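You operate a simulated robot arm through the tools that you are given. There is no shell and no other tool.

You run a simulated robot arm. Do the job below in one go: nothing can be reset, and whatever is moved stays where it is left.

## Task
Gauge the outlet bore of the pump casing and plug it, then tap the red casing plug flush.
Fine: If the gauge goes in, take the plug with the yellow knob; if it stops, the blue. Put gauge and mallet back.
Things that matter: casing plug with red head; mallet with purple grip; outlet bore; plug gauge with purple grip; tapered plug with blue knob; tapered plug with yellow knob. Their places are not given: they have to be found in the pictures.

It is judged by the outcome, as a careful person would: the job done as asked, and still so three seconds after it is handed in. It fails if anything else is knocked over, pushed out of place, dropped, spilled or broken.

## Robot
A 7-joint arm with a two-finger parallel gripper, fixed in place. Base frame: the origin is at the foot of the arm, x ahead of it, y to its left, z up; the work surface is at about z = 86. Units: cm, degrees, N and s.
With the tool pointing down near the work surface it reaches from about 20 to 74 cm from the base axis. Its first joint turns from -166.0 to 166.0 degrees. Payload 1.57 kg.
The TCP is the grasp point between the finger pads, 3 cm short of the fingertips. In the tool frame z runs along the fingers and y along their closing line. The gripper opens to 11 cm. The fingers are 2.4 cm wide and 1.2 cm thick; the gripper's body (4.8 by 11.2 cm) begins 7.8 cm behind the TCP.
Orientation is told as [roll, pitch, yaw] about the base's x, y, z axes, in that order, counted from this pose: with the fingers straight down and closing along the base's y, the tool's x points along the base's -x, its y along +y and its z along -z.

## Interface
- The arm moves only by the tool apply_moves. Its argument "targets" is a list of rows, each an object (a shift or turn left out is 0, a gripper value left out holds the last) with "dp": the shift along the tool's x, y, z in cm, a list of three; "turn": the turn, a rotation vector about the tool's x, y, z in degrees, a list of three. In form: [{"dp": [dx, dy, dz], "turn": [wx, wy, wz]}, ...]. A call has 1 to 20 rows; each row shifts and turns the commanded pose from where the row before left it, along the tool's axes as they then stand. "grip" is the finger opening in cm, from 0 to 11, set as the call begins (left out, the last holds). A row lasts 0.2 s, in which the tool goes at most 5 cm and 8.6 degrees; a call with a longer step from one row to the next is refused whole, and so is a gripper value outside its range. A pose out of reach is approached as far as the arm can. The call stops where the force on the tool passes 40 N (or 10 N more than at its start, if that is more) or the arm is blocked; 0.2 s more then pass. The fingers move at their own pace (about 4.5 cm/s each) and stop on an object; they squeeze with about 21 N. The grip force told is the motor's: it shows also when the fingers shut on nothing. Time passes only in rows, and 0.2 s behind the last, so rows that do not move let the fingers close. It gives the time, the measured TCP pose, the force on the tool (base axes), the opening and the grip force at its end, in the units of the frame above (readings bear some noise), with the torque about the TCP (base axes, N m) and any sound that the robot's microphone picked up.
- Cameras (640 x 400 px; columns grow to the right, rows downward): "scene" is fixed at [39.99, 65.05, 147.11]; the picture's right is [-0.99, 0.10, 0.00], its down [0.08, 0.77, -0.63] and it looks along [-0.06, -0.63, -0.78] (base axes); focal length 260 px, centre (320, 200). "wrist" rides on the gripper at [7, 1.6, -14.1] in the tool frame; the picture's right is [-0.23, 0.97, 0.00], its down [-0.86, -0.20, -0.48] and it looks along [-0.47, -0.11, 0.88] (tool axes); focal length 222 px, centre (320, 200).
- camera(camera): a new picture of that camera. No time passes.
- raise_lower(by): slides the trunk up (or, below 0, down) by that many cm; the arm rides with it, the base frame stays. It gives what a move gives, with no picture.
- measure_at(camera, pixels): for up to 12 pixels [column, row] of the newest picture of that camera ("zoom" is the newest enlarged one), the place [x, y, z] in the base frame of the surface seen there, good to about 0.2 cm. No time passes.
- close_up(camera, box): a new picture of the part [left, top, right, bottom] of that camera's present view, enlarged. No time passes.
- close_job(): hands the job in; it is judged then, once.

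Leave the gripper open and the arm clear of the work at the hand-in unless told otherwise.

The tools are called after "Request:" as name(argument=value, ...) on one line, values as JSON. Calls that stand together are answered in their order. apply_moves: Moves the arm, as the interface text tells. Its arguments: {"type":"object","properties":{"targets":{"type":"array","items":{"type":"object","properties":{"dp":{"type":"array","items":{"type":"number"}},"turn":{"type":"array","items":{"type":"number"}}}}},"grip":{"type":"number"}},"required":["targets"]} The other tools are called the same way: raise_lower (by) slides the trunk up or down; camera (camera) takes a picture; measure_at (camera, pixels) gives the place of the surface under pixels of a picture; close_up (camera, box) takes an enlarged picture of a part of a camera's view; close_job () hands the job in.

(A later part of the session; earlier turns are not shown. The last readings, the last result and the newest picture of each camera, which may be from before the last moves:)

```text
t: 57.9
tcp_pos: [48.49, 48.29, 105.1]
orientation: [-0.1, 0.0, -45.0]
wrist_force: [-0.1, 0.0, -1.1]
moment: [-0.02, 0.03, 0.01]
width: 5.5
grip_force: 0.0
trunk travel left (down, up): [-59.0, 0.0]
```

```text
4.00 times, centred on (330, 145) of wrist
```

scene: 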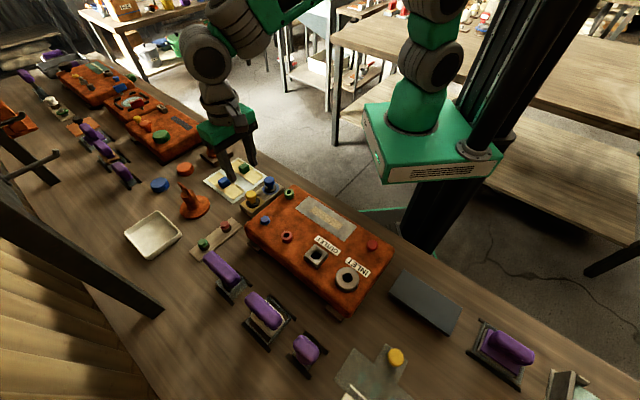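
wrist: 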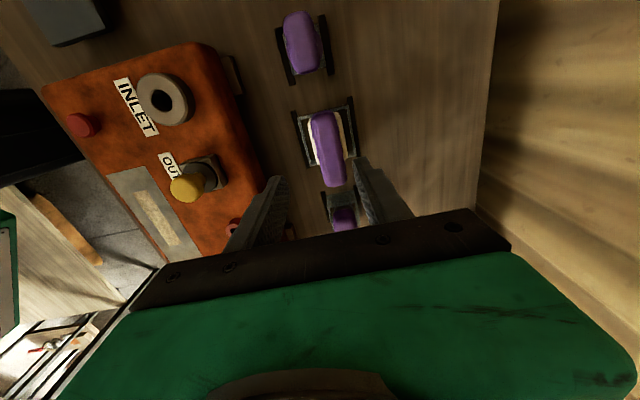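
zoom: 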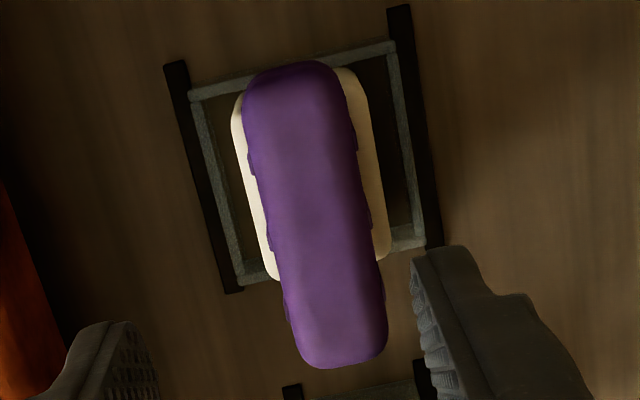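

Mallet grip centre: u≈69.57, v≈−0.1, i.e. about (49.26, 49.12), with its top at z=95.95 and head top at 90.5. I'll descend to z≈94.2, tips just above the head.

Request:
apply_moves(targets=[{"dp": [0.04, 1.14, 2]}, {"dp": [0, 0, 3]}, {"dp": [0, 0, 2.5]}, {"dp": [0, 0, 1.5]}, {"dp": [0, 0, 1.0]}, {"dp": [0, 0, 0.9]}, {"dp": [0, 0, 0]}], grip=5.5)

Request:
camera(camera="wrist")

Request:
close_up(camera="wrist", box=[240, 100, 400, 240])

```text
t: 59.5
tcp_pos: [49.26, 49.14, 93.98]
orientation: [-0.1, 0.0, -45.0]
wrist_force: [0.4, -0.3, -0.1]
moment: [-0.02, 0.01, -0.01]
width: 5.5
grip_force: 0.1
trunk travel left (down, up): [-59.0, 0.0]
```

```text
taken
```

wrist: 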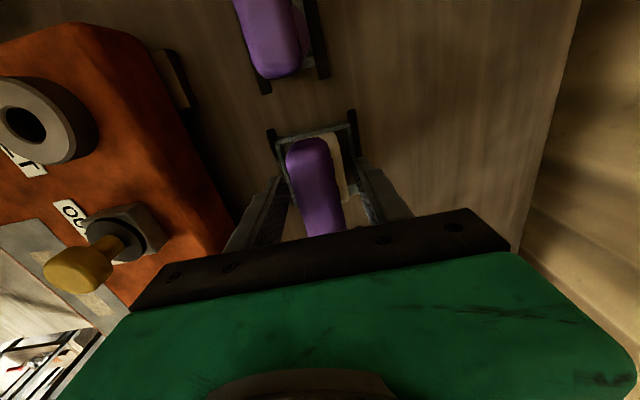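

```text
2.86 times, centred on (320, 170) of wrist
```

zoom: 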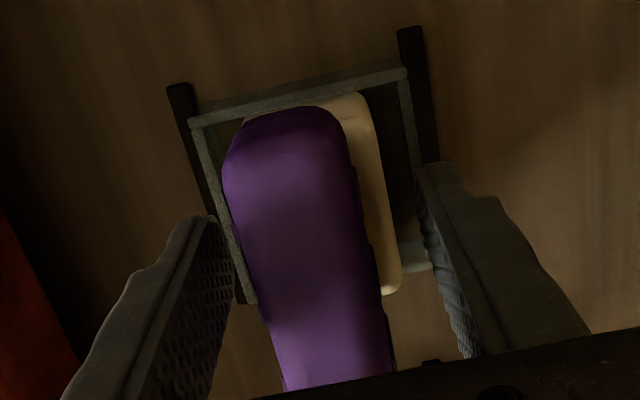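

The fingers straddle the grip with the head below the tips. Closing.

Request:
apply_moves(targets=[{"dp": [0, 0, 0]}, {"dp": [0, 0, 0]}, {"dp": [0, 0, 0]}, {"dp": [0, 0, 0]}], grip=0)

Request:
apply_moves(targets=[{"dp": [0, 0, 0]}], grip=0)

```text
t: 60.5
tcp_pos: [49.15, 49.23, 94.0]
orientation: [0.0, -0.1, -44.9]
wrist_force: [-3.6, -3.0, 1.5]
moment: [-0.15, 0.14, -0.03]
width: 2.78
grip_force: 20.8
trunk travel left (down, up): [-59.0, 0.0]
```

```text
t: 60.9
tcp_pos: [49.07, 49.2, 93.97]
orientation: [-0.1, 0.0, -45.0]
wrist_force: [-3.2, -4.0, 2.2]
moment: [-0.14, 0.16, -0.03]
width: 2.78
grip_force: 21.0
trunk travel left (down, up): [-59.0, 0.0]
```

A −5 N pull along −u shows the grip sits slightly inward of my centre. I'll ease inward a little to relax it before lifting.

Request:
apply_moves(targets=[{"dp": [0, -0.12, 0]}, {"dp": [0, 0, 0]}], grip=0)

```text
t: 61.5
tcp_pos: [49.3, 49.15, 94.01]
orientation: [-0.1, -0.1, -45.0]
wrist_force: [2.0, 1.4, -0.6]
moment: [0.14, -0.2, -0.02]
width: 2.78
grip_force: 20.8
trunk travel left (down, up): [-59.0, 0.0]
```

Side force is nearly balanced now. Grasp spot is about (49.2, 49.17, 94.0). Lifting the mallet straight up.

Request:
apply_moves(targets=[{"dp": [0, 0.04, -0.4]}, {"dp": [0, 0, -0.7]}, {"dp": [0, 0, -1.2]}, {"dp": [0, 0, -2]}, {"dp": [0, 0, -2.5]}, {"dp": [0, 0, -2.5]}, {"dp": [0, 0, 0]}], grip=0)

Request:
camera(camera="wrist")

Request:
close_up(camera="scene", box=[200, 240, 340, 380])

```text
t: 63.0
tcp_pos: [49.28, 48.99, 103.35]
orientation: [-0.1, -0.1, -45.0]
wrist_force: [0.0, -0.1, -3.8]
moment: [0.0, 0.0, 0.01]
width: 2.79
grip_force: 20.8
trunk travel left (down, up): [-59.0, 0.0]
```

```text
taken
```

wrist: 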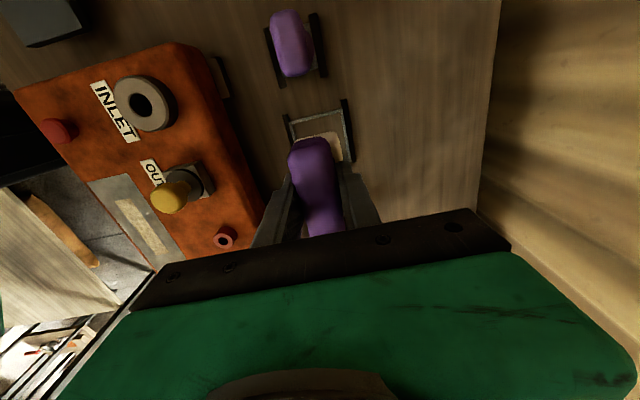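

```text
2.86 times, centred on (270, 310) of scene
```

zoom: 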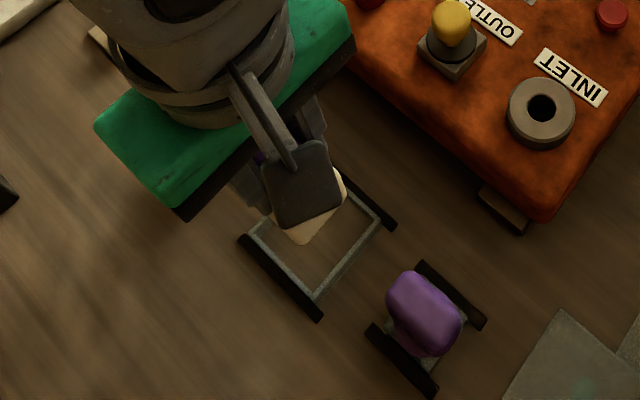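

Mallet is lifted (about 3.5 N). I'll carry it high over the casing to above the red head near (25.2, 36.7), keeping well above the yellow knob.

Request:
apply_moves(targets=[{"dp": [0, -1, -2.5]}, {"dp": [1, -2, -2.5]}, {"dp": [2, -3, 0]}, {"dp": [2, -3.5, 0]}, {"dp": [2, -3.5, 0]}, {"dp": [1.3, -4, 0]}, {"dp": [0, -4, 0]}, {"dp": [0, -4.0, 0]}, {"dp": [0, 0, 0]}, {"dp": [0, 0, 0]}], grip=0)

Request:
camera(camera="wrist")

Request:
camera(camera="scene")

Request:
close_up(camera="scene", box=[320, 190, 420, 280])

```text
t: 65.2
tcp_pos: [25.9, 37.32, 108.63]
orientation: [-0.1, 0.0, -45.0]
wrist_force: [0.0, 0.2, -4.2]
moment: [0.01, 0.01, -0.03]
width: 2.76
grip_force: 21.3
trunk travel left (down, up): [-59.0, 0.0]
```

```text
taken
```

wrist: 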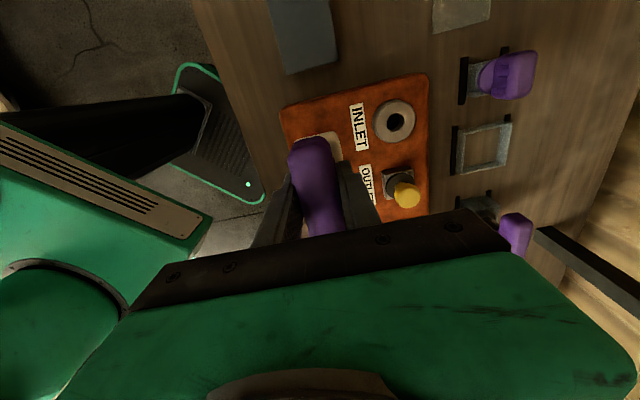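

```text
taken
```

scene: 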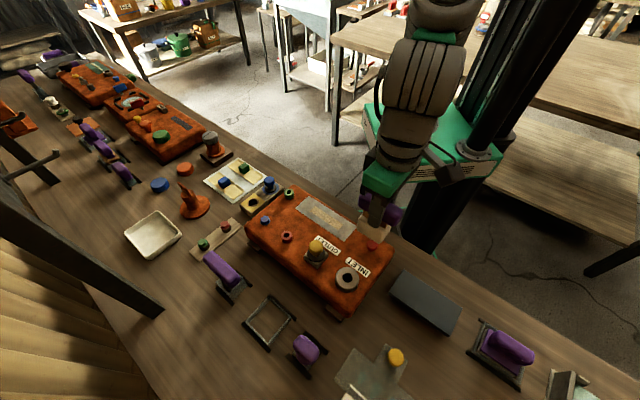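

```text
4.44 times, centred on (370, 235) of scene
```

zoom: 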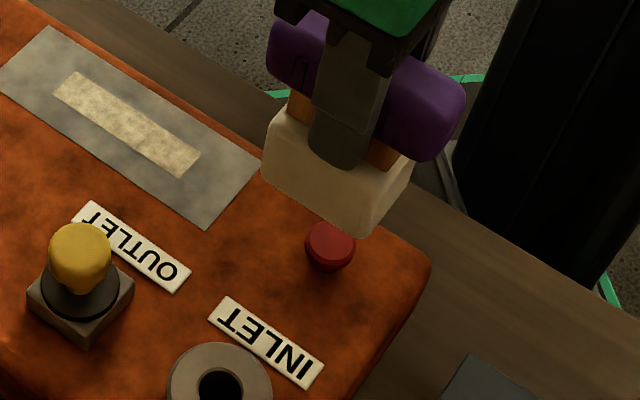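

I see the white mallet head hovering near the red plug. I'll measure the head's lower edge and the red plug's head and the casing beside it.

Request:
measure_at(camera="zoom", pixels=[[360, 232], [345, 225], [272, 170], [300, 200], [405, 180], [380, 215], [350, 200], [330, 235], [312, 245], [350, 250], [330, 262], [330, 275]])

Request:
close_up(camera="scene", box=[350, 220, 400, 265])

Request:
measure_at(camera="zoom", pixels=[[285, 240], [285, 270], [240, 240], [330, 240], [285, 300], [285, 315], [285, 330], [230, 270], [340, 270], [260, 310], [315, 310], [230, 340]])

```text
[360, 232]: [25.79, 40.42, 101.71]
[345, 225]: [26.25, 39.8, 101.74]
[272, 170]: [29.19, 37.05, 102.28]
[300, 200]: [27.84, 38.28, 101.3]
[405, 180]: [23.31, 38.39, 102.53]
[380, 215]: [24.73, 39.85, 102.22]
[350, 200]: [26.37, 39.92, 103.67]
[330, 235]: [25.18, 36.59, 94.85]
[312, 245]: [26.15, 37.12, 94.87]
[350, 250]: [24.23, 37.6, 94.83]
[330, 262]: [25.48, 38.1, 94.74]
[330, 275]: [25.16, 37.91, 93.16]
```

```text
8.89 times, centred on (375, 242) of scene
```

zoom: 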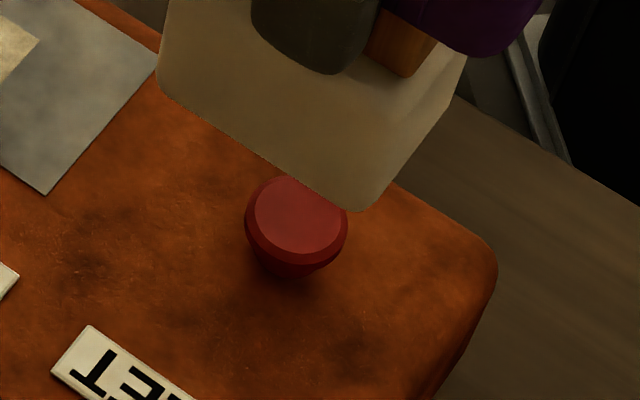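

```text
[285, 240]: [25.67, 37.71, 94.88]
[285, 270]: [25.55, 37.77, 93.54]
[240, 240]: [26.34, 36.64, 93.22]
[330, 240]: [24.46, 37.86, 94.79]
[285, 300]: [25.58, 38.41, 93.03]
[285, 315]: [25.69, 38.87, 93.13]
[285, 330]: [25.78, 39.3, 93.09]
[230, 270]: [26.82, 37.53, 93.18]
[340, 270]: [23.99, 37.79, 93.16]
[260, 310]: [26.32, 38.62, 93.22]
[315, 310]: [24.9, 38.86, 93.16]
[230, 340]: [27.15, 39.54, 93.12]
```

Red head top z≈94.85, casing 93.1, red centre ≈ (25.2, 37.1). The mallet's face is ~7.1 cm below the TCP and centred on it. I'll shift to centre over the red head and lower to just above it.

Request:
apply_moves(targets=[{"dp": [0.35, -0.65, 1]}, {"dp": [0, 0, 2]}, {"dp": [0, 0, 1.8]}, {"dp": [0, 0, 0]}, {"dp": [0, 0, 0]}], grip=0)

Request:
close_up(camera="scene", box=[340, 205, 405, 265])

```text
t: 66.5
tcp_pos: [25.16, 37.18, 103.62]
orientation: [0.0, 0.0, -45.0]
wrist_force: [0.0, -0.1, -5.4]
moment: [0.02, -0.02, 0.01]
width: 2.81
grip_force: 21.1
trunk travel left (down, up): [-59.0, 0.0]
```

```text
6.67 times, centred on (372, 235) of scene
```

zoom: 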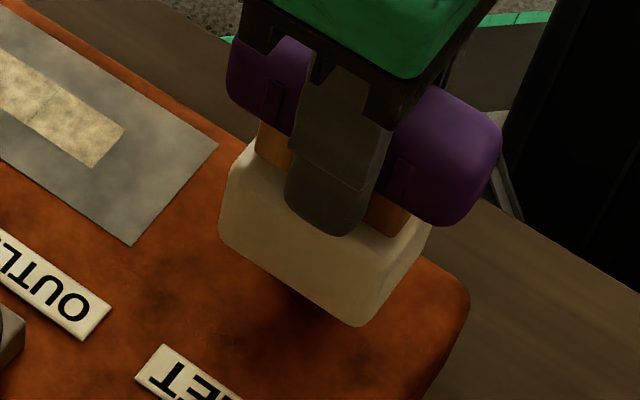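

Positioned at (25.16, 37.18) with the face ~1.6 cm above the red head. I'll lower gently to first contact.

Request:
apply_moves(targets=[{"dp": [0, 0, 0.6]}, {"dp": [0, 0, 0.5]}, {"dp": [0, 0, 0.3]}, {"dp": [0, 0, 0]}], grip=0)

Request:
apply_moves(targets=[{"dp": [0, 0, 0.2]}, {"dp": [0, 0, 0.2]}, {"dp": [0, 0, 0]}], grip=0)

```text
t: 67.5
tcp_pos: [24.98, 37.1, 102.5]
orientation: [0.2, 0.1, -45.0]
wrist_force: [1.8, -2.2, 17.3]
moment: [-0.28, -0.17, 0.0]
width: 2.8
grip_force: 20.7
trunk travel left (down, up): [-59.0, 0.0]
```

```text
t: 68.3
tcp_pos: [24.97, 37.3, 102.58]
orientation: [0.8, 0.3, -44.9]
wrist_force: [-5.4, -13.2, 52.2]
moment: [-1.48, 0.51, -0.04]
width: 2.77
grip_force: 20.8
trunk travel left (down, up): [-59.0, 0.0]
stopped in row 3: the force on the tool passed its limit at 41 N (the readings are from after the stop); the commanded pose is now the measured one
```

Contact came at z≈102.5, but a static 52 N push didn't move it, so it needs actual taps. The torque suggests contact ~0.7–1 cm toward −y of my centre, so I'll rise, level the tool, and re-measure the red head.

Request:
apply_moves(targets=[{"dp": [0, 0, -1]}, {"dp": [0, 0, -2], "turn": [0.35, -0.78, 0]}, {"dp": [0, 0, -3]}, {"dp": [0, 0, -2.5]}, {"dp": [0, 0, 0]}], grip=0)

Request:
close_up(camera="scene", box=[350, 220, 400, 265])

Request:
measure_at(camera="zoom", pixels=[[298, 180], [298, 190], [298, 215], [298, 235], [298, 250], [255, 215], [265, 215], [330, 215], [340, 215], [250, 230], [345, 230], [298, 262]])

```text
t: 69.5
tcp_pos: [25.19, 37.32, 110.54]
orientation: [-0.1, -0.7, -45.0]
wrist_force: [1.1, -0.7, -4.3]
moment: [0.03, 0.01, -0.01]
width: 2.82
grip_force: 21.2
trunk travel left (down, up): [-59.0, 0.0]
```

```text
8.89 times, centred on (375, 242) of scene
```

zoom: 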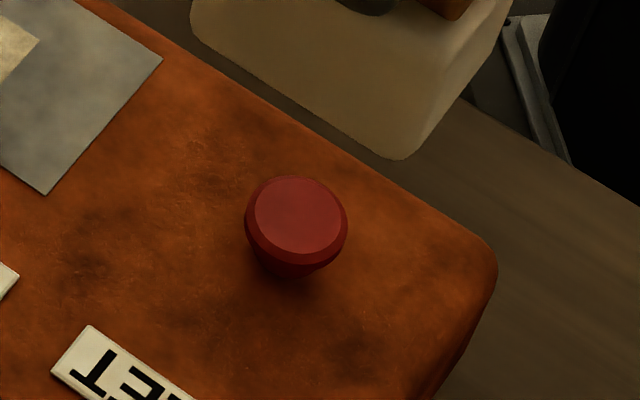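

```text
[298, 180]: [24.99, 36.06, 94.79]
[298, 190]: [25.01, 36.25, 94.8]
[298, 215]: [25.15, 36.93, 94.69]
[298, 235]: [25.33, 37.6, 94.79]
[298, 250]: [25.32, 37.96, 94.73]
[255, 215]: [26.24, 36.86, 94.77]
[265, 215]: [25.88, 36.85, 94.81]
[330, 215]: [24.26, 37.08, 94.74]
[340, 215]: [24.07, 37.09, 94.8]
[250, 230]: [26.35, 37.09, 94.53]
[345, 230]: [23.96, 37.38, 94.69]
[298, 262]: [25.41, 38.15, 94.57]
```

Red top centre is (25.15, 37.0) with radius ~1.1, top z≈94.78. I'll level the tool, recentre, and come to z≈105, about 2.5 cm above contact.

Request:
apply_moves(targets=[{"dp": [-0.18, -0.25, 1], "turn": [0.42, 0.57, 0]}, {"dp": [0, 0, 2.5]}, {"dp": [0, 0, 2]}, {"dp": [0, 0, 0]}, {"dp": [0, 0, 0]}], grip=0)

Request:
apply_moves(targets=[{"dp": [0, 0, 0]}], grip=0)

```text
t: 70.7
tcp_pos: [25.12, 37.07, 105.09]
orientation: [-0.5, -0.1, -45.0]
wrist_force: [0.5, -0.7, -4.4]
moment: [0.01, 0.03, 0.0]
width: 2.8
grip_force: 21.0
trunk travel left (down, up): [-59.0, 0.0]
```

```text
t: 71.1
tcp_pos: [25.09, 36.88, 105.13]
orientation: [-0.5, -0.1, -44.9]
wrist_force: [-0.3, 0.2, -5.2]
moment: [0.0, 0.02, 0.02]
width: 2.78
grip_force: 21.4
trunk travel left (down, up): [-59.0, 0.0]
```

Centred at (25.1, 37.0). I'll trim the last 0.5° of tilt and deliver a first moderate tap (3.3 cm in one row).

Request:
apply_moves(targets=[{"turn": [-0.28, 0.42, 0]}, {"dp": [0, 0, 3.3]}, {"dp": [0, 0, -3.3]}], grip=0)

Request:
apply_moves(targets=[{"dp": [0, 0, 0]}], grip=0)

```text
t: 71.9
tcp_pos: [25.05, 36.79, 105.04]
orientation: [-0.2, 0.3, -44.9]
wrist_force: [-0.1, -1.1, -5.6]
moment: [0.02, 0.03, -0.01]
width: 2.8
grip_force: 21.1
trunk travel left (down, up): [-59.0, 0.0]
```

```text
t: 72.3
tcp_pos: [24.82, 36.93, 105.15]
orientation: [-0.3, 0.3, -45.0]
wrist_force: [0.1, 0.4, -4.4]
moment: [0.03, 0.0, -0.03]
width: 2.79
grip_force: 21.1
trunk travel left (down, up): [-59.0, 0.0]
```

That tap ran through without passing the limit and no sound was told. I'll check the red head's height.

Request:
close_up(camera="scene", box=[350, 220, 400, 265])

Request:
measure_at(camera="zoom", pixels=[[285, 225], [280, 235], [298, 240], [270, 225], [310, 240], [298, 250], [285, 270], [260, 300], [320, 300], [230, 250]])

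```text
8.89 times, centred on (375, 242) of scene
```

zoom: 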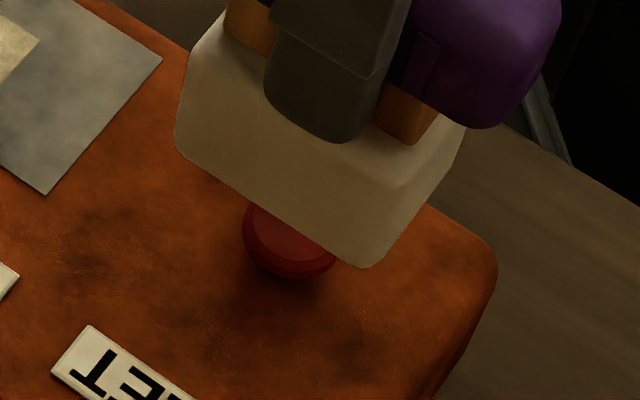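

```text
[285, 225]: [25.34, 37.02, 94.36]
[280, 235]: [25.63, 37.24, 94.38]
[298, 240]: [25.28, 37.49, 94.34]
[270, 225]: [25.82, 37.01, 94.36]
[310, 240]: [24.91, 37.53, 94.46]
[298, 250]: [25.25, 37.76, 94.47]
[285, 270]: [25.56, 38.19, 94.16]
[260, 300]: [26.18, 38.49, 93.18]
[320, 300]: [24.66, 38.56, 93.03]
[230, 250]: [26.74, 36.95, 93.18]
```

The red head dropped from 94.78 to ≈94.40, so taps work. Recentre 0.2 cm outward, trim tilt, and tap again with 3.7 cm.

Request:
apply_moves(targets=[{"dp": [0, 0.2, 0], "turn": [-0.35, 0, 0]}, {"dp": [0, 0, 0]}, {"dp": [0, 0, 3.7]}, {"dp": [0, 0, -3.7]}, {"dp": [0, 0, 0]}], grip=0)

Request:
close_up(camera="scene", box=[350, 220, 400, 265])

Request:
measure_at(camera="zoom", pixels=[[285, 235], [280, 240], [298, 245], [270, 230], [310, 250], [298, 255], [285, 270], [260, 300], [320, 300], [230, 250]])

```text
t: 73.5
tcp_pos: [25.08, 37.09, 105.17]
orientation: [0.2, 0.2, -45.0]
wrist_force: [0.0, 0.4, -4.0]
moment: [0.02, -0.04, 0.04]
width: 2.81
grip_force: 21.0
trunk travel left (down, up): [-59.0, 0.0]
```

```text
8.89 times, centred on (375, 242) of scene
```

zoom: 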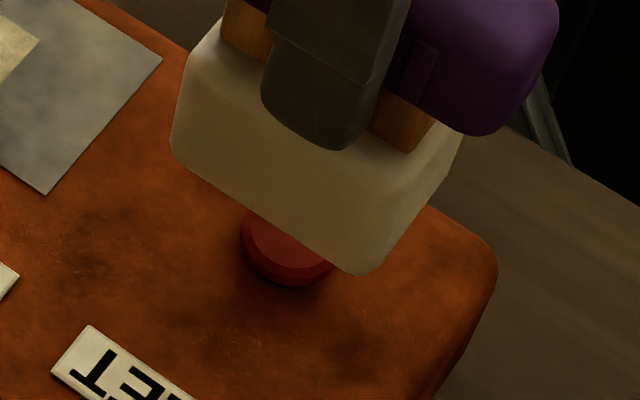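

```text
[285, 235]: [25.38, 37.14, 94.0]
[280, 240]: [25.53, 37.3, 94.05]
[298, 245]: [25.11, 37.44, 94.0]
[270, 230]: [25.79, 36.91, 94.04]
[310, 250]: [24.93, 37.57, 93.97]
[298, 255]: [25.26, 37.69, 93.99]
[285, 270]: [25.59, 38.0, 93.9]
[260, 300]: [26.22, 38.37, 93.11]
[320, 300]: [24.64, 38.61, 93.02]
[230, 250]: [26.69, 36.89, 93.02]
```

Now at ≈94.0. I'll zoom in on the gap under the red head before the next tap.

Request:
close_up(camera="scene", box=[362, 232, 390, 257])

Request:
measure_at(camera="zoom", pixels=[[240, 250], [240, 270], [240, 285], [240, 295], [240, 305], [240, 315], [240, 330], [190, 250], [300, 290], [180, 230], [200, 280], [280, 300]])

```text
16.00 times, centred on (376, 244) of scene
```

zoom: 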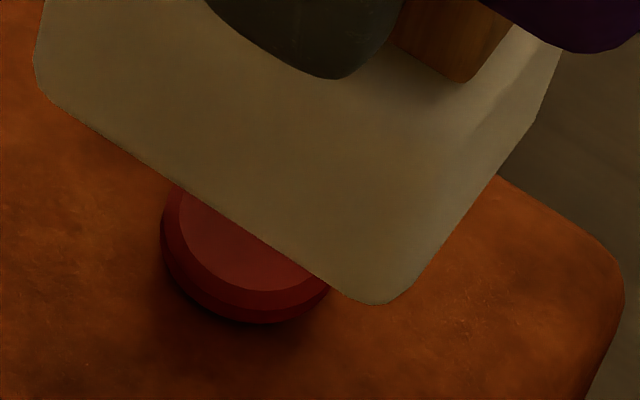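

```text
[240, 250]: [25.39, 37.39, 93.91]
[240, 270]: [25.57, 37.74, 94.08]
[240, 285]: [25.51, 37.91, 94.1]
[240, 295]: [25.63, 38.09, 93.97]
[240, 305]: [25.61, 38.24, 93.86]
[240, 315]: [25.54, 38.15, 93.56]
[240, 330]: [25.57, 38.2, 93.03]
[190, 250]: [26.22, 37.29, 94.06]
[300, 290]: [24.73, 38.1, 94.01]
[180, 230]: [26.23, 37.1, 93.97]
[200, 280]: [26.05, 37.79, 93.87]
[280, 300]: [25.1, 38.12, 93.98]
```

The cap's underside still seems ~0.3–0.4 cm above the casing. Third tap, 4.0 cm.

Request:
apply_moves(targets=[{"dp": [0, 0, 0]}, {"dp": [0, 0, 4.0]}, {"dp": [0, 0, -4.0]}, {"dp": [0, 0, 0]}], grip=0)

Request:
close_up(camera="scene", box=[362, 232, 390, 257])

Request:
measure_at(camera="zoom", pixels=[[240, 260], [240, 270], [240, 285], [240, 295], [240, 305], [240, 315], [240, 330], [190, 260], [300, 300], [180, 250], [200, 290], [280, 310]])

```text
t: 74.5
tcp_pos: [24.92, 37.03, 105.22]
orientation: [0.1, 0.3, -45.0]
wrist_force: [-0.4, 0.2, -4.1]
moment: [-0.01, 0.0, 0.0]
width: 2.78
grip_force: 20.8
trunk travel left (down, up): [-59.0, 0.0]
```

```text
16.00 times, centred on (376, 244) of scene
```

zoom: 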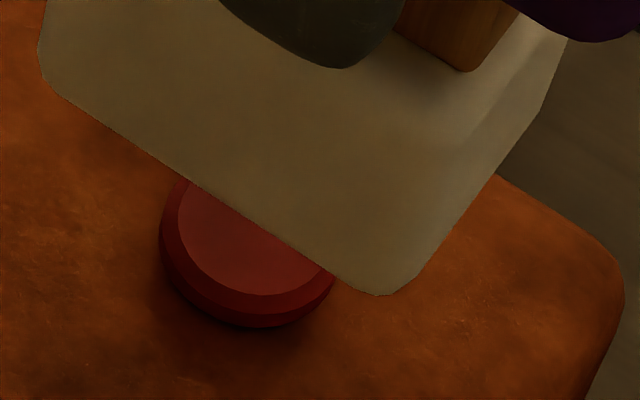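

```text
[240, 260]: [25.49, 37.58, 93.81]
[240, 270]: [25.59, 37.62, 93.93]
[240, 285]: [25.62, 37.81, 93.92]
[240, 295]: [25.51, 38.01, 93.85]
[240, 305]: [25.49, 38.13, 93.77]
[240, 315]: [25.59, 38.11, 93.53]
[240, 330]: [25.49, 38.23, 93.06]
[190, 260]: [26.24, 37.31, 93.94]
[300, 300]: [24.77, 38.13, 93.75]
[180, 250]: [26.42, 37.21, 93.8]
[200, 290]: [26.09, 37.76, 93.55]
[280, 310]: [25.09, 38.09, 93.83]
```

Top is now ≈93.88, a smaller move of ~0.1. One more tap, slightly deeper, to see whether it's seated.

Request:
apply_moves(targets=[{"dp": [0, 0, 0]}, {"dp": [0, 0, 4.4]}, {"dp": [0, 0, -4.4]}, {"dp": [0, 0, 0]}], grip=0)

Request:
close_up(camera="scene", box=[362, 232, 390, 257])

Request:
measure_at(camera="zoom", pixels=[[240, 260], [240, 270], [240, 285], [240, 295], [240, 305], [240, 315], [240, 330], [190, 260], [300, 300], [180, 250], [200, 290], [280, 310]])

```text
t: 75.5
tcp_pos: [25.13, 37.12, 105.02]
orientation: [0.1, 0.3, -45.0]
wrist_force: [0.0, -0.4, -4.4]
moment: [0.01, 0.01, 0.01]
width: 2.77
grip_force: 20.8
trunk travel left (down, up): [-59.0, 0.0]
```

```text
16.00 times, centred on (376, 244) of scene
```

zoom: 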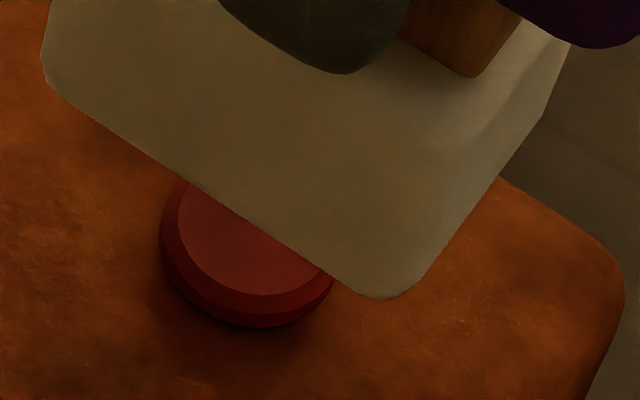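

```text
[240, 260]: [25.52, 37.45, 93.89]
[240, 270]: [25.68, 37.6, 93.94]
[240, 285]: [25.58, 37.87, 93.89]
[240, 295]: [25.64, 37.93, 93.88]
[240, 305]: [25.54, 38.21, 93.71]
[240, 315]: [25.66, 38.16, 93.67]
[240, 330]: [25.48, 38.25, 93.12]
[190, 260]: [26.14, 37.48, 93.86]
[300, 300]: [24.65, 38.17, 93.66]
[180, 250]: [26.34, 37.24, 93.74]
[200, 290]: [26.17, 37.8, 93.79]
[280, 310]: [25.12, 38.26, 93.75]
```

No change between the third and fourth taps, so it seems seated at top z≈93.88. I'll raise the mallet and look at the red head unobstructed.

Request:
apply_moves(targets=[{"dp": [0, 0, -2]}, {"dp": [0, 0, -3]}, {"dp": [0, 0, 0]}], grip=0)

Request:
close_up(camera="scene", box=[360, 230, 388, 257])

Request:
measure_at(camera="zoom", pixels=[[260, 200], [270, 230], [280, 270], [240, 250], [320, 250], [280, 310], [280, 325], [280, 340], [280, 350], [200, 250], [360, 260], [280, 365]])

```text
t: 76.3
tcp_pos: [24.99, 36.9, 109.95]
orientation: [0.1, 0.3, -45.0]
wrist_force: [-0.6, 0.2, -3.9]
moment: [-0.02, 0.02, 0.01]
width: 2.78
grip_force: 21.2
trunk travel left (down, up): [-59.0, 0.0]
```

```text
14.81 times, centred on (374, 244) of scene
```

zoom: 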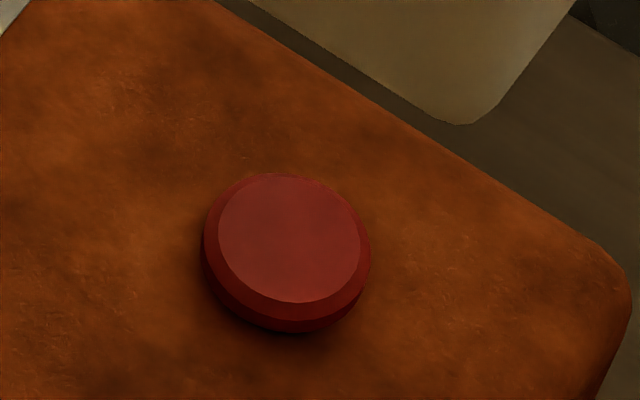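

```text
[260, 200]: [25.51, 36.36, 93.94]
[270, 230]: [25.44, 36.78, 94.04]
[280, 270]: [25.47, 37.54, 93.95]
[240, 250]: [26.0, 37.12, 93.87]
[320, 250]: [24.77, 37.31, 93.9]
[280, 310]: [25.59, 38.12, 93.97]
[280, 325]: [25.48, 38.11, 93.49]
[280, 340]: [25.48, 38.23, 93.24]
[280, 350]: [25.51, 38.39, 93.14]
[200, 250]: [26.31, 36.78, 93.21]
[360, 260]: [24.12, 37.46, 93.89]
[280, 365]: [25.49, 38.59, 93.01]
```

Top reads ≈93.93. I want to be sure there's no gap beneath, so I'll zoom in further on the lower rim.

Request:
close_up(camera="scene", box=[366, 240, 380, 254])

Request:
close_up(camera="wrist", box=[200, 40, 440, 220])

```text
16.00 times, centred on (373, 247) of scene
```

zoom: 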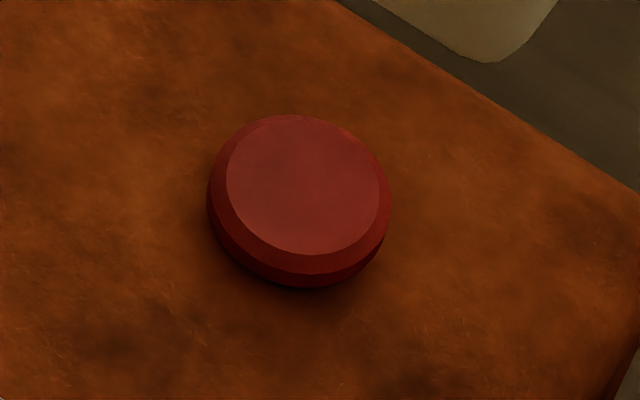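

```text
2.22 times, centred on (320, 130) of wrist
```

zoom: 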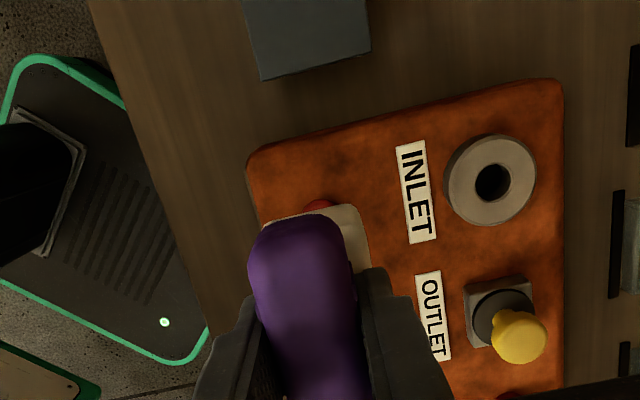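

The cap sits down on the casing with no visible gap; the last, stronger tap gave no further travel, so it's flush. Now I'll carry the mallet back high over the casing to above its empty frame.

Request:
apply_moves(targets=[{"dp": [-1.2, 3.66, 0], "turn": [-0.14, -0.28, 0]}, {"dp": [-1.2, 3.66, 0]}, {"dp": [-1.2, 3.66, 0]}, {"dp": [-1.2, 3.66, 0]}, {"dp": [-1.2, 3.66, 1.5]}, {"dp": [-1.2, 3.66, 2]}, {"dp": [-1.3, 3.6, 2.5]}, {"dp": [0, 0, 0]}, {"dp": [0, 0, 0]}], grip=0)

Request:
apply_moves(targets=[{"dp": [0, 0, 0]}], grip=0)

Request:
camera(camera="wrist")

Request:
close_up(camera="scene", box=[215, 260, 345, 380])

```text
t: 78.3
tcp_pos: [49.08, 49.35, 104.39]
orientation: [0.1, -0.1, -45.0]
wrist_force: [-0.2, -1.0, -4.6]
moment: [0.02, 0.03, -0.03]
width: 2.77
grip_force: 21.1
trunk travel left (down, up): [-59.0, 0.0]
```

```text
t: 78.7
tcp_pos: [49.06, 49.4, 104.15]
orientation: [0.2, -0.1, -45.0]
wrist_force: [-0.2, 0.4, -4.0]
moment: [0.03, -0.01, 0.02]
width: 2.78
grip_force: 21.2
trunk travel left (down, up): [-59.0, 0.0]
```

```text
taken
```

wrist: 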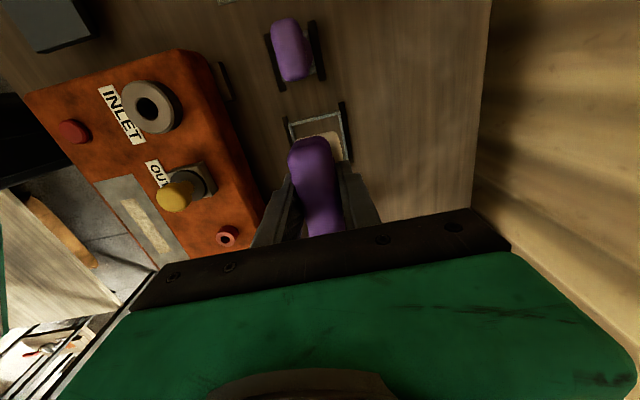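

```text
3.33 times, centred on (280, 320) of scene
```

zoom: 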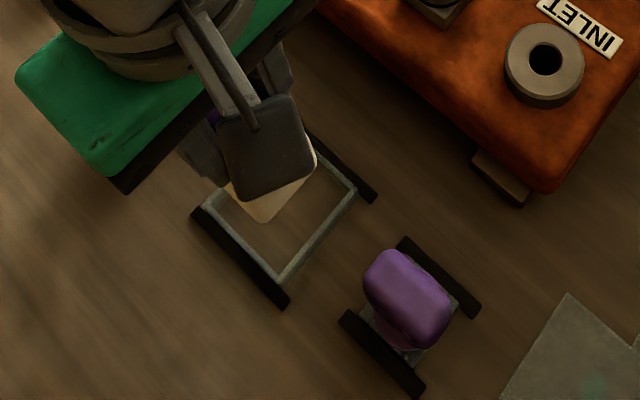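

At (49.07, 49.38); the grasp spot was (49.2, 49.17), so I'll shift −0.26 along the row and −0.05 inward, then lower to z≈97, just above the frame.

Request:
apply_moves(targets=[{"dp": [-0.26, -0.05, 2]}, {"dp": [0, 0, 2.5]}, {"dp": [0, 0, 2.2]}, {"dp": [0, 0, 0]}, {"dp": [0, 0, 0]}], grip=0)

Request:
apply_moves(targets=[{"dp": [0, 0, 0]}], grip=0)

Request:
close_up(camera="wrist", box=[240, 80, 400, 240])

Request:
close_up(camera="scene", box=[230, 280, 310, 360])

```text
t: 79.9
tcp_pos: [49.19, 49.16, 97.46]
orientation: [0.1, 0.0, -45.0]
wrist_force: [-0.7, 0.6, -4.3]
moment: [0.03, 0.01, -0.02]
width: 2.77
grip_force: 21.3
trunk travel left (down, up): [-59.0, 0.0]
```

```text
t: 80.3
tcp_pos: [49.29, 49.03, 97.37]
orientation: [0.2, 0.0, -45.0]
wrist_force: [-0.9, -0.6, -5.0]
moment: [0.0, 0.03, 0.04]
width: 2.79
grip_force: 21.3
trunk travel left (down, up): [-59.0, 0.0]
```

```text
2.50 times, centred on (320, 160) of wrist
```

zoom: 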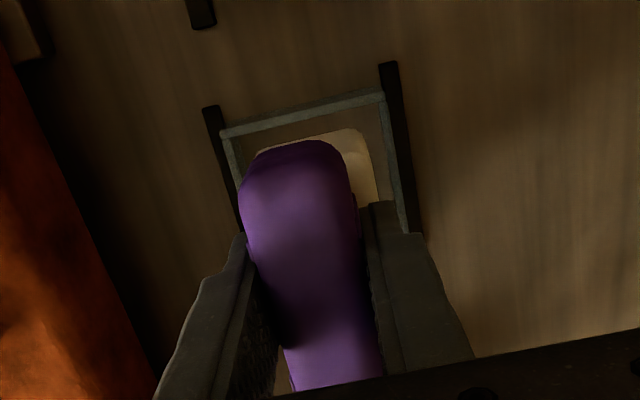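

```text
5.00 times, centred on (270, 320) of scene
```

zoom: 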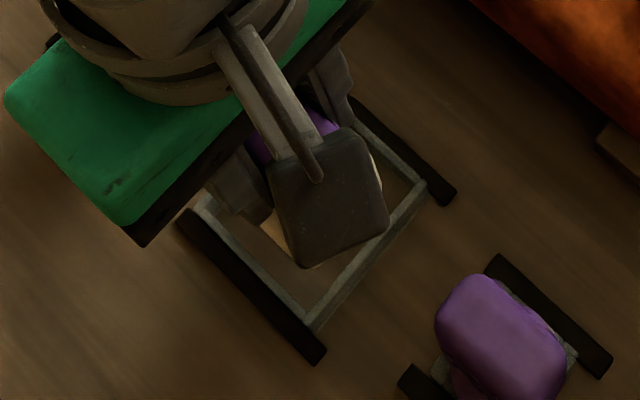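

Aligned with the original spot. Lowering slowly into the frame, watching for early contact.

Request:
apply_moves(targets=[{"dp": [0, 0, 0.6]}, {"dp": [0, 0, 0.6]}, {"dp": [0, 0, 0.5]}, {"dp": [0, 0, 0.4]}, {"dp": [0, 0, 0]}], grip=0)

Request:
apply_moves(targets=[{"dp": [0, 0, 0.4]}, {"dp": [0, 0, 0.3]}, {"dp": [0, 0, 0]}], grip=0)

```text
t: 81.5
tcp_pos: [49.25, 48.94, 95.36]
orientation: [0.2, 0.1, -45.0]
wrist_force: [-0.5, 0.3, -3.9]
moment: [0.0, 0.02, 0.01]
width: 2.78
grip_force: 21.3
trunk travel left (down, up): [-59.0, 0.0]
```

```text
t: 82.3
tcp_pos: [49.37, 49.01, 94.57]
orientation: [0.2, 0.0, -45.0]
wrist_force: [0.3, 0.0, -4.3]
moment: [0.02, 0.02, 0.01]
width: 2.79
grip_force: 21.0
trunk travel left (down, up): [-59.0, 0.0]
```

Free at z=94.57, inside the frame. A bit more to touch down near z≈94.

Request:
apply_moves(targets=[{"dp": [0.05, 0, 0.2]}, {"dp": [0, 0, 0.15]}, {"dp": [0, 0, 0]}], grip=0)

Request:
apply_moves(targets=[{"dp": [0, 0, 0.12]}, {"dp": [0, 0, 0]}], grip=0)

```text
t: 83.1
tcp_pos: [49.37, 49.09, 94.42]
orientation: [0.1, 0.0, -45.0]
wrist_force: [0.3, 0.3, -4.4]
moment: [-0.02, 0.03, 0.02]
width: 2.76
grip_force: 20.9
trunk travel left (down, up): [-59.0, 0.0]
```

```text
t: 83.7
tcp_pos: [49.45, 48.96, 94.29]
orientation: [0.2, 0.0, -45.0]
wrist_force: [-0.4, 0.1, -4.8]
moment: [0.03, -0.01, 0.01]
width: 2.78
grip_force: 21.5
trunk travel left (down, up): [-59.0, 0.0]
```

Still hanging at z≈94.3 (−4.5 N). I'll trim +0.15 along the row and keep lowering.

Request:
apply_moves(targets=[{"dp": [0.15, 0, 0.1]}, {"dp": [0, 0, 0.1]}, {"dp": [0, 0, 0]}], grip=0)

Request:
apply_moves(targets=[{"dp": [0, 0, 0.1]}, {"dp": [0, 0, 0]}], grip=0)

```text
t: 84.5
tcp_pos: [49.3, 49.04, 94.11]
orientation: [0.2, 0.0, -45.0]
wrist_force: [-0.6, -0.5, -5.2]
moment: [0.01, 0.01, 0.03]
width: 2.78
grip_force: 20.8
trunk travel left (down, up): [-59.0, 0.0]
```

```text
t: 85.1
tcp_pos: [49.38, 49.2, 93.84]
orientation: [0.3, 0.1, -44.9]
wrist_force: [-1.4, -1.8, 0.5]
moment: [-0.13, 0.23, 0.04]
width: 2.8
grip_force: 21.1
trunk travel left (down, up): [-59.0, 0.0]
```

Touchdown: the force went from −5 to +0.5 N at z≈93.9. Opening the fingers and rising.

Request:
apply_moves(targets=[{"dp": [0, 0, 0]}, {"dp": [0, 0, 0]}, {"dp": [0, 0, 0]}], grip=5.5)

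Request:
apply_moves(targets=[{"dp": [0, 0, -1]}, {"dp": [0, 0, -2]}, {"dp": [0, 0, -3]}, {"dp": [0, -1, -3]}, {"dp": [0, -2, -2]}, {"dp": [0, 0, 0]}], grip=5.5)

Request:
camera(camera="wrist")

Request:
close_up(camera="wrist", box=[230, 0, 440, 200])

```text
t: 85.9
tcp_pos: [49.25, 49.15, 93.84]
orientation: [0.2, 0.0, -45.0]
wrist_force: [0.2, 0.2, 0.3]
moment: [0.01, 0.01, 0.0]
width: 5.52
grip_force: 0.1
trunk travel left (down, up): [-59.0, 0.0]
```

```text
t: 87.3
tcp_pos: [47.19, 47.0, 104.85]
orientation: [0.3, -0.1, -44.9]
wrist_force: [0.2, 0.2, 0.0]
moment: [0.0, 0.01, -0.01]
width: 5.5
grip_force: 0.0
trunk travel left (down, up): [-59.0, 0.0]
```

```text
taken
```

wrist: 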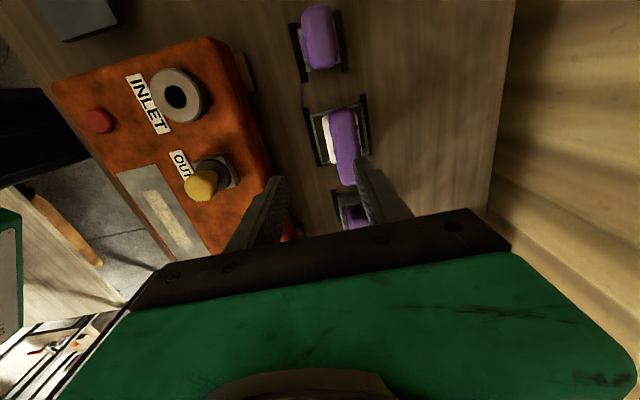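

```text
2.00 times, centred on (335, 100) of wrist
```

zoom: 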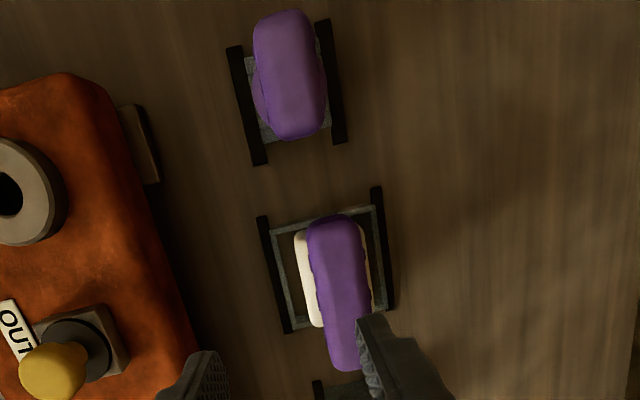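

The mallet is back in its frame. I'll retreat the arm up and inward, then inspect the whole bench.

Request:
apply_moves(targets=[{"dp": [0, -3, -3]}, {"dp": [0, -3, -3]}, {"dp": [-1, -3, -3]}, {"dp": [-2, -3, -3]}, {"dp": [-3, -3, -3]}, {"dp": [-3, -3, 0]}, {"dp": [-3, -2, 0]}, {"dp": [0, 0, 0]}], grip=8)

Request:
camera(camera="scene")

Request:
close_up(camera="scene", box=[230, 170, 410, 320])

Request:
close_up(camera="scene", box=[190, 230, 350, 390])

Request:
close_up(camera="scene", box=[360, 232, 388, 257])

```text
refused: row 5 steps farther than a row can; nothing moved
```

```text
taken
```

scene: 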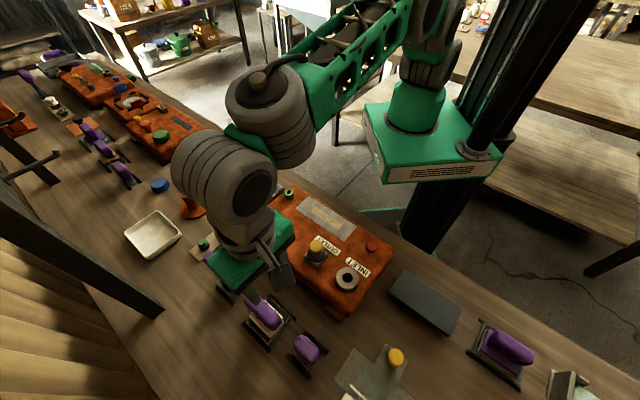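

```text
2.67 times, centred on (320, 245) of scene
```

zoom: 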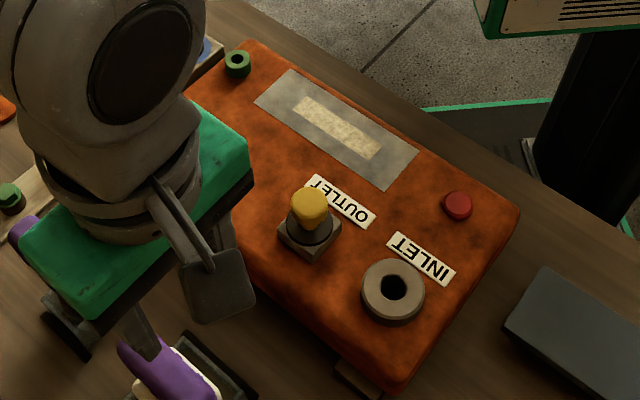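

```text
2.50 times, centred on (270, 310) of scene
```

zoom: 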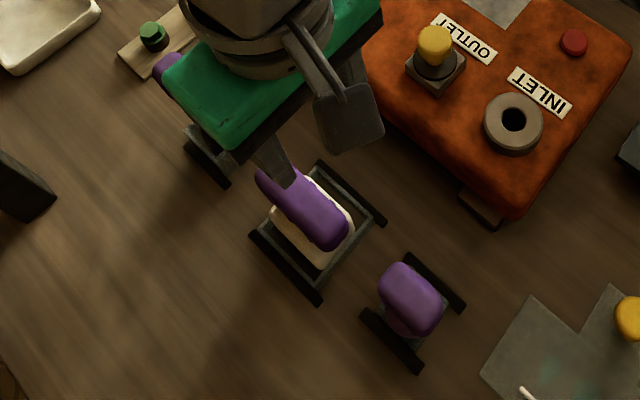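

```text
16.00 times, centred on (374, 244) of scene
```

zoom: 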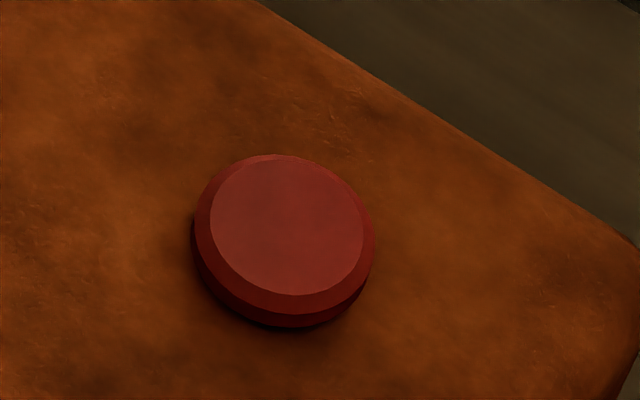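

That move was refused (row too long), so the arm is still above the tools. I'll retreat in shorter steps.

Request:
apply_moves(targets=[{"dp": [0, -2.5, -3]}, {"dp": [0, -2.5, -3]}, {"dp": [-1, -2.5, -3]}, {"dp": [-2, -2.5, -3]}, {"dp": [-3, -2.5, -2]}, {"dp": [-3, -2.5, 0]}, {"dp": [-3, -2.5, 0]}, {"dp": [-3, -2, 0]}, {"dp": [0, 0, 0]}], grip=8)

Request:
camera(camera="scene")

Request:
close_up(camera="scene", box=[190, 230, 350, 390])

Request:
close_up(camera="scene", box=[360, 232, 388, 257])

Request:
measure_at(camera="zoom", pixels=[[230, 220], [340, 220], [280, 175], [290, 280], [285, 220], [250, 260], [330, 260], [310, 190], [285, 300], [285, 315], [285, 325], [285, 345]])

```text
t: 89.3
tcp_pos: [43.94, 22.42, 118.98]
orientation: [0.3, 0.0, -45.0]
wrist_force: [-0.1, -0.2, -0.4]
moment: [-0.01, -0.02, -0.03]
width: 7.99
grip_force: 0.1
trunk travel left (down, up): [-59.0, 0.0]
```

```text
taken
```

scene: 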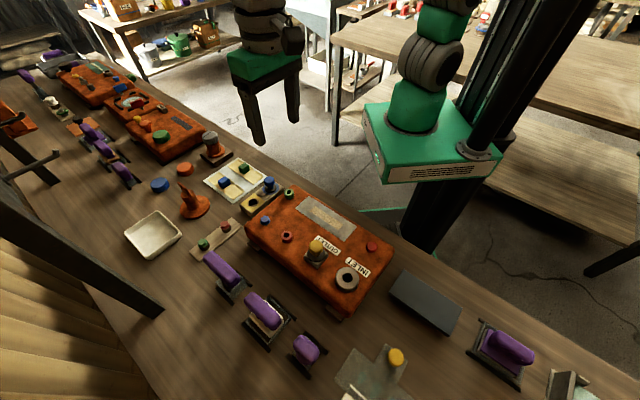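

```text
2.50 times, centred on (270, 310) of scene
```

zoom: 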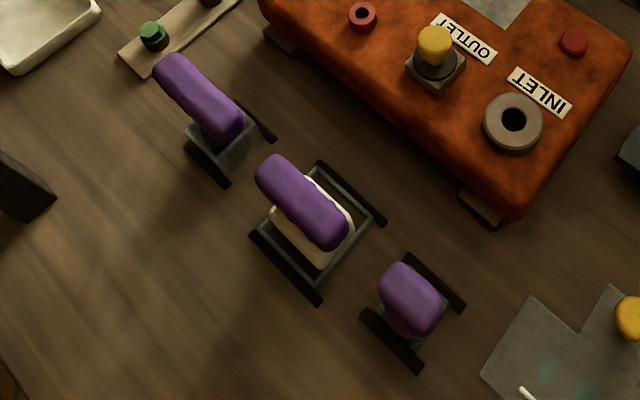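

```text
16.00 times, centred on (374, 244) of scene
```

zoom: 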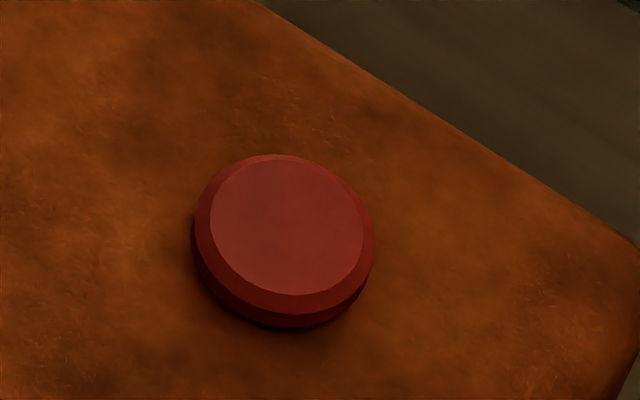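

```text
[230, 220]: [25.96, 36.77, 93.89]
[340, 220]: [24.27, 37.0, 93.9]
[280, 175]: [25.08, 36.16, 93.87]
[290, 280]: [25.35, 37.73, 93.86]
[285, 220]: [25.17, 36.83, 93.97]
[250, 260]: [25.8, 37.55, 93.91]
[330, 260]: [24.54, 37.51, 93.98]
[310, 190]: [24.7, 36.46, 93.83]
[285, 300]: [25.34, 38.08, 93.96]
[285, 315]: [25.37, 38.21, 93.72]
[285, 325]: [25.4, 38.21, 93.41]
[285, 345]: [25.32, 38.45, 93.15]
```

The tools look just as at the start and the plug is in. I want to be sure the red head is truly down, so I'll sample heights finely across its lower rim.

Request:
measure_at(camera="zoom", pixels=[[285, 312], [285, 314], [285, 316], [285, 318], [285, 320], [285, 322], [285, 324], [285, 326], [285, 328], [285, 330], [285, 332], [285, 335]])

Request:
measure_at(camera="zoom", pixels=[[230, 300], [228, 303], [226, 306], [224, 309], [222, 312], [220, 315], [240, 310], [238, 314], [236, 318], [234, 322], [232, 326], [230, 330]])

```text
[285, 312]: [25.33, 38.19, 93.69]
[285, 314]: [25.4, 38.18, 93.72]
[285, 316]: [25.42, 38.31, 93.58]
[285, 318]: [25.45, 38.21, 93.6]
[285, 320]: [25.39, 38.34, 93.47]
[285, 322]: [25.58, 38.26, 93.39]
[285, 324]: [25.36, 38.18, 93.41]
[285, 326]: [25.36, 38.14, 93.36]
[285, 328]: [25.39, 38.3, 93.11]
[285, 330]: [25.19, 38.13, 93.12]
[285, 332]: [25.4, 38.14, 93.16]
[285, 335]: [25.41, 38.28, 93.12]
```

```text
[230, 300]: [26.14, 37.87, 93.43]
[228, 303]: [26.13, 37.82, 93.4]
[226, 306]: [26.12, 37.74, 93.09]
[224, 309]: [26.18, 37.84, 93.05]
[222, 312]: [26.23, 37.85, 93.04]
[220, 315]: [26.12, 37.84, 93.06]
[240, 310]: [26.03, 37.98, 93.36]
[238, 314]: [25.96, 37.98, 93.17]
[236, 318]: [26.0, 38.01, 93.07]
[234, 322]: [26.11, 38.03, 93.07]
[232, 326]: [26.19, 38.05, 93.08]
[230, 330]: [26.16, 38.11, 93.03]
```

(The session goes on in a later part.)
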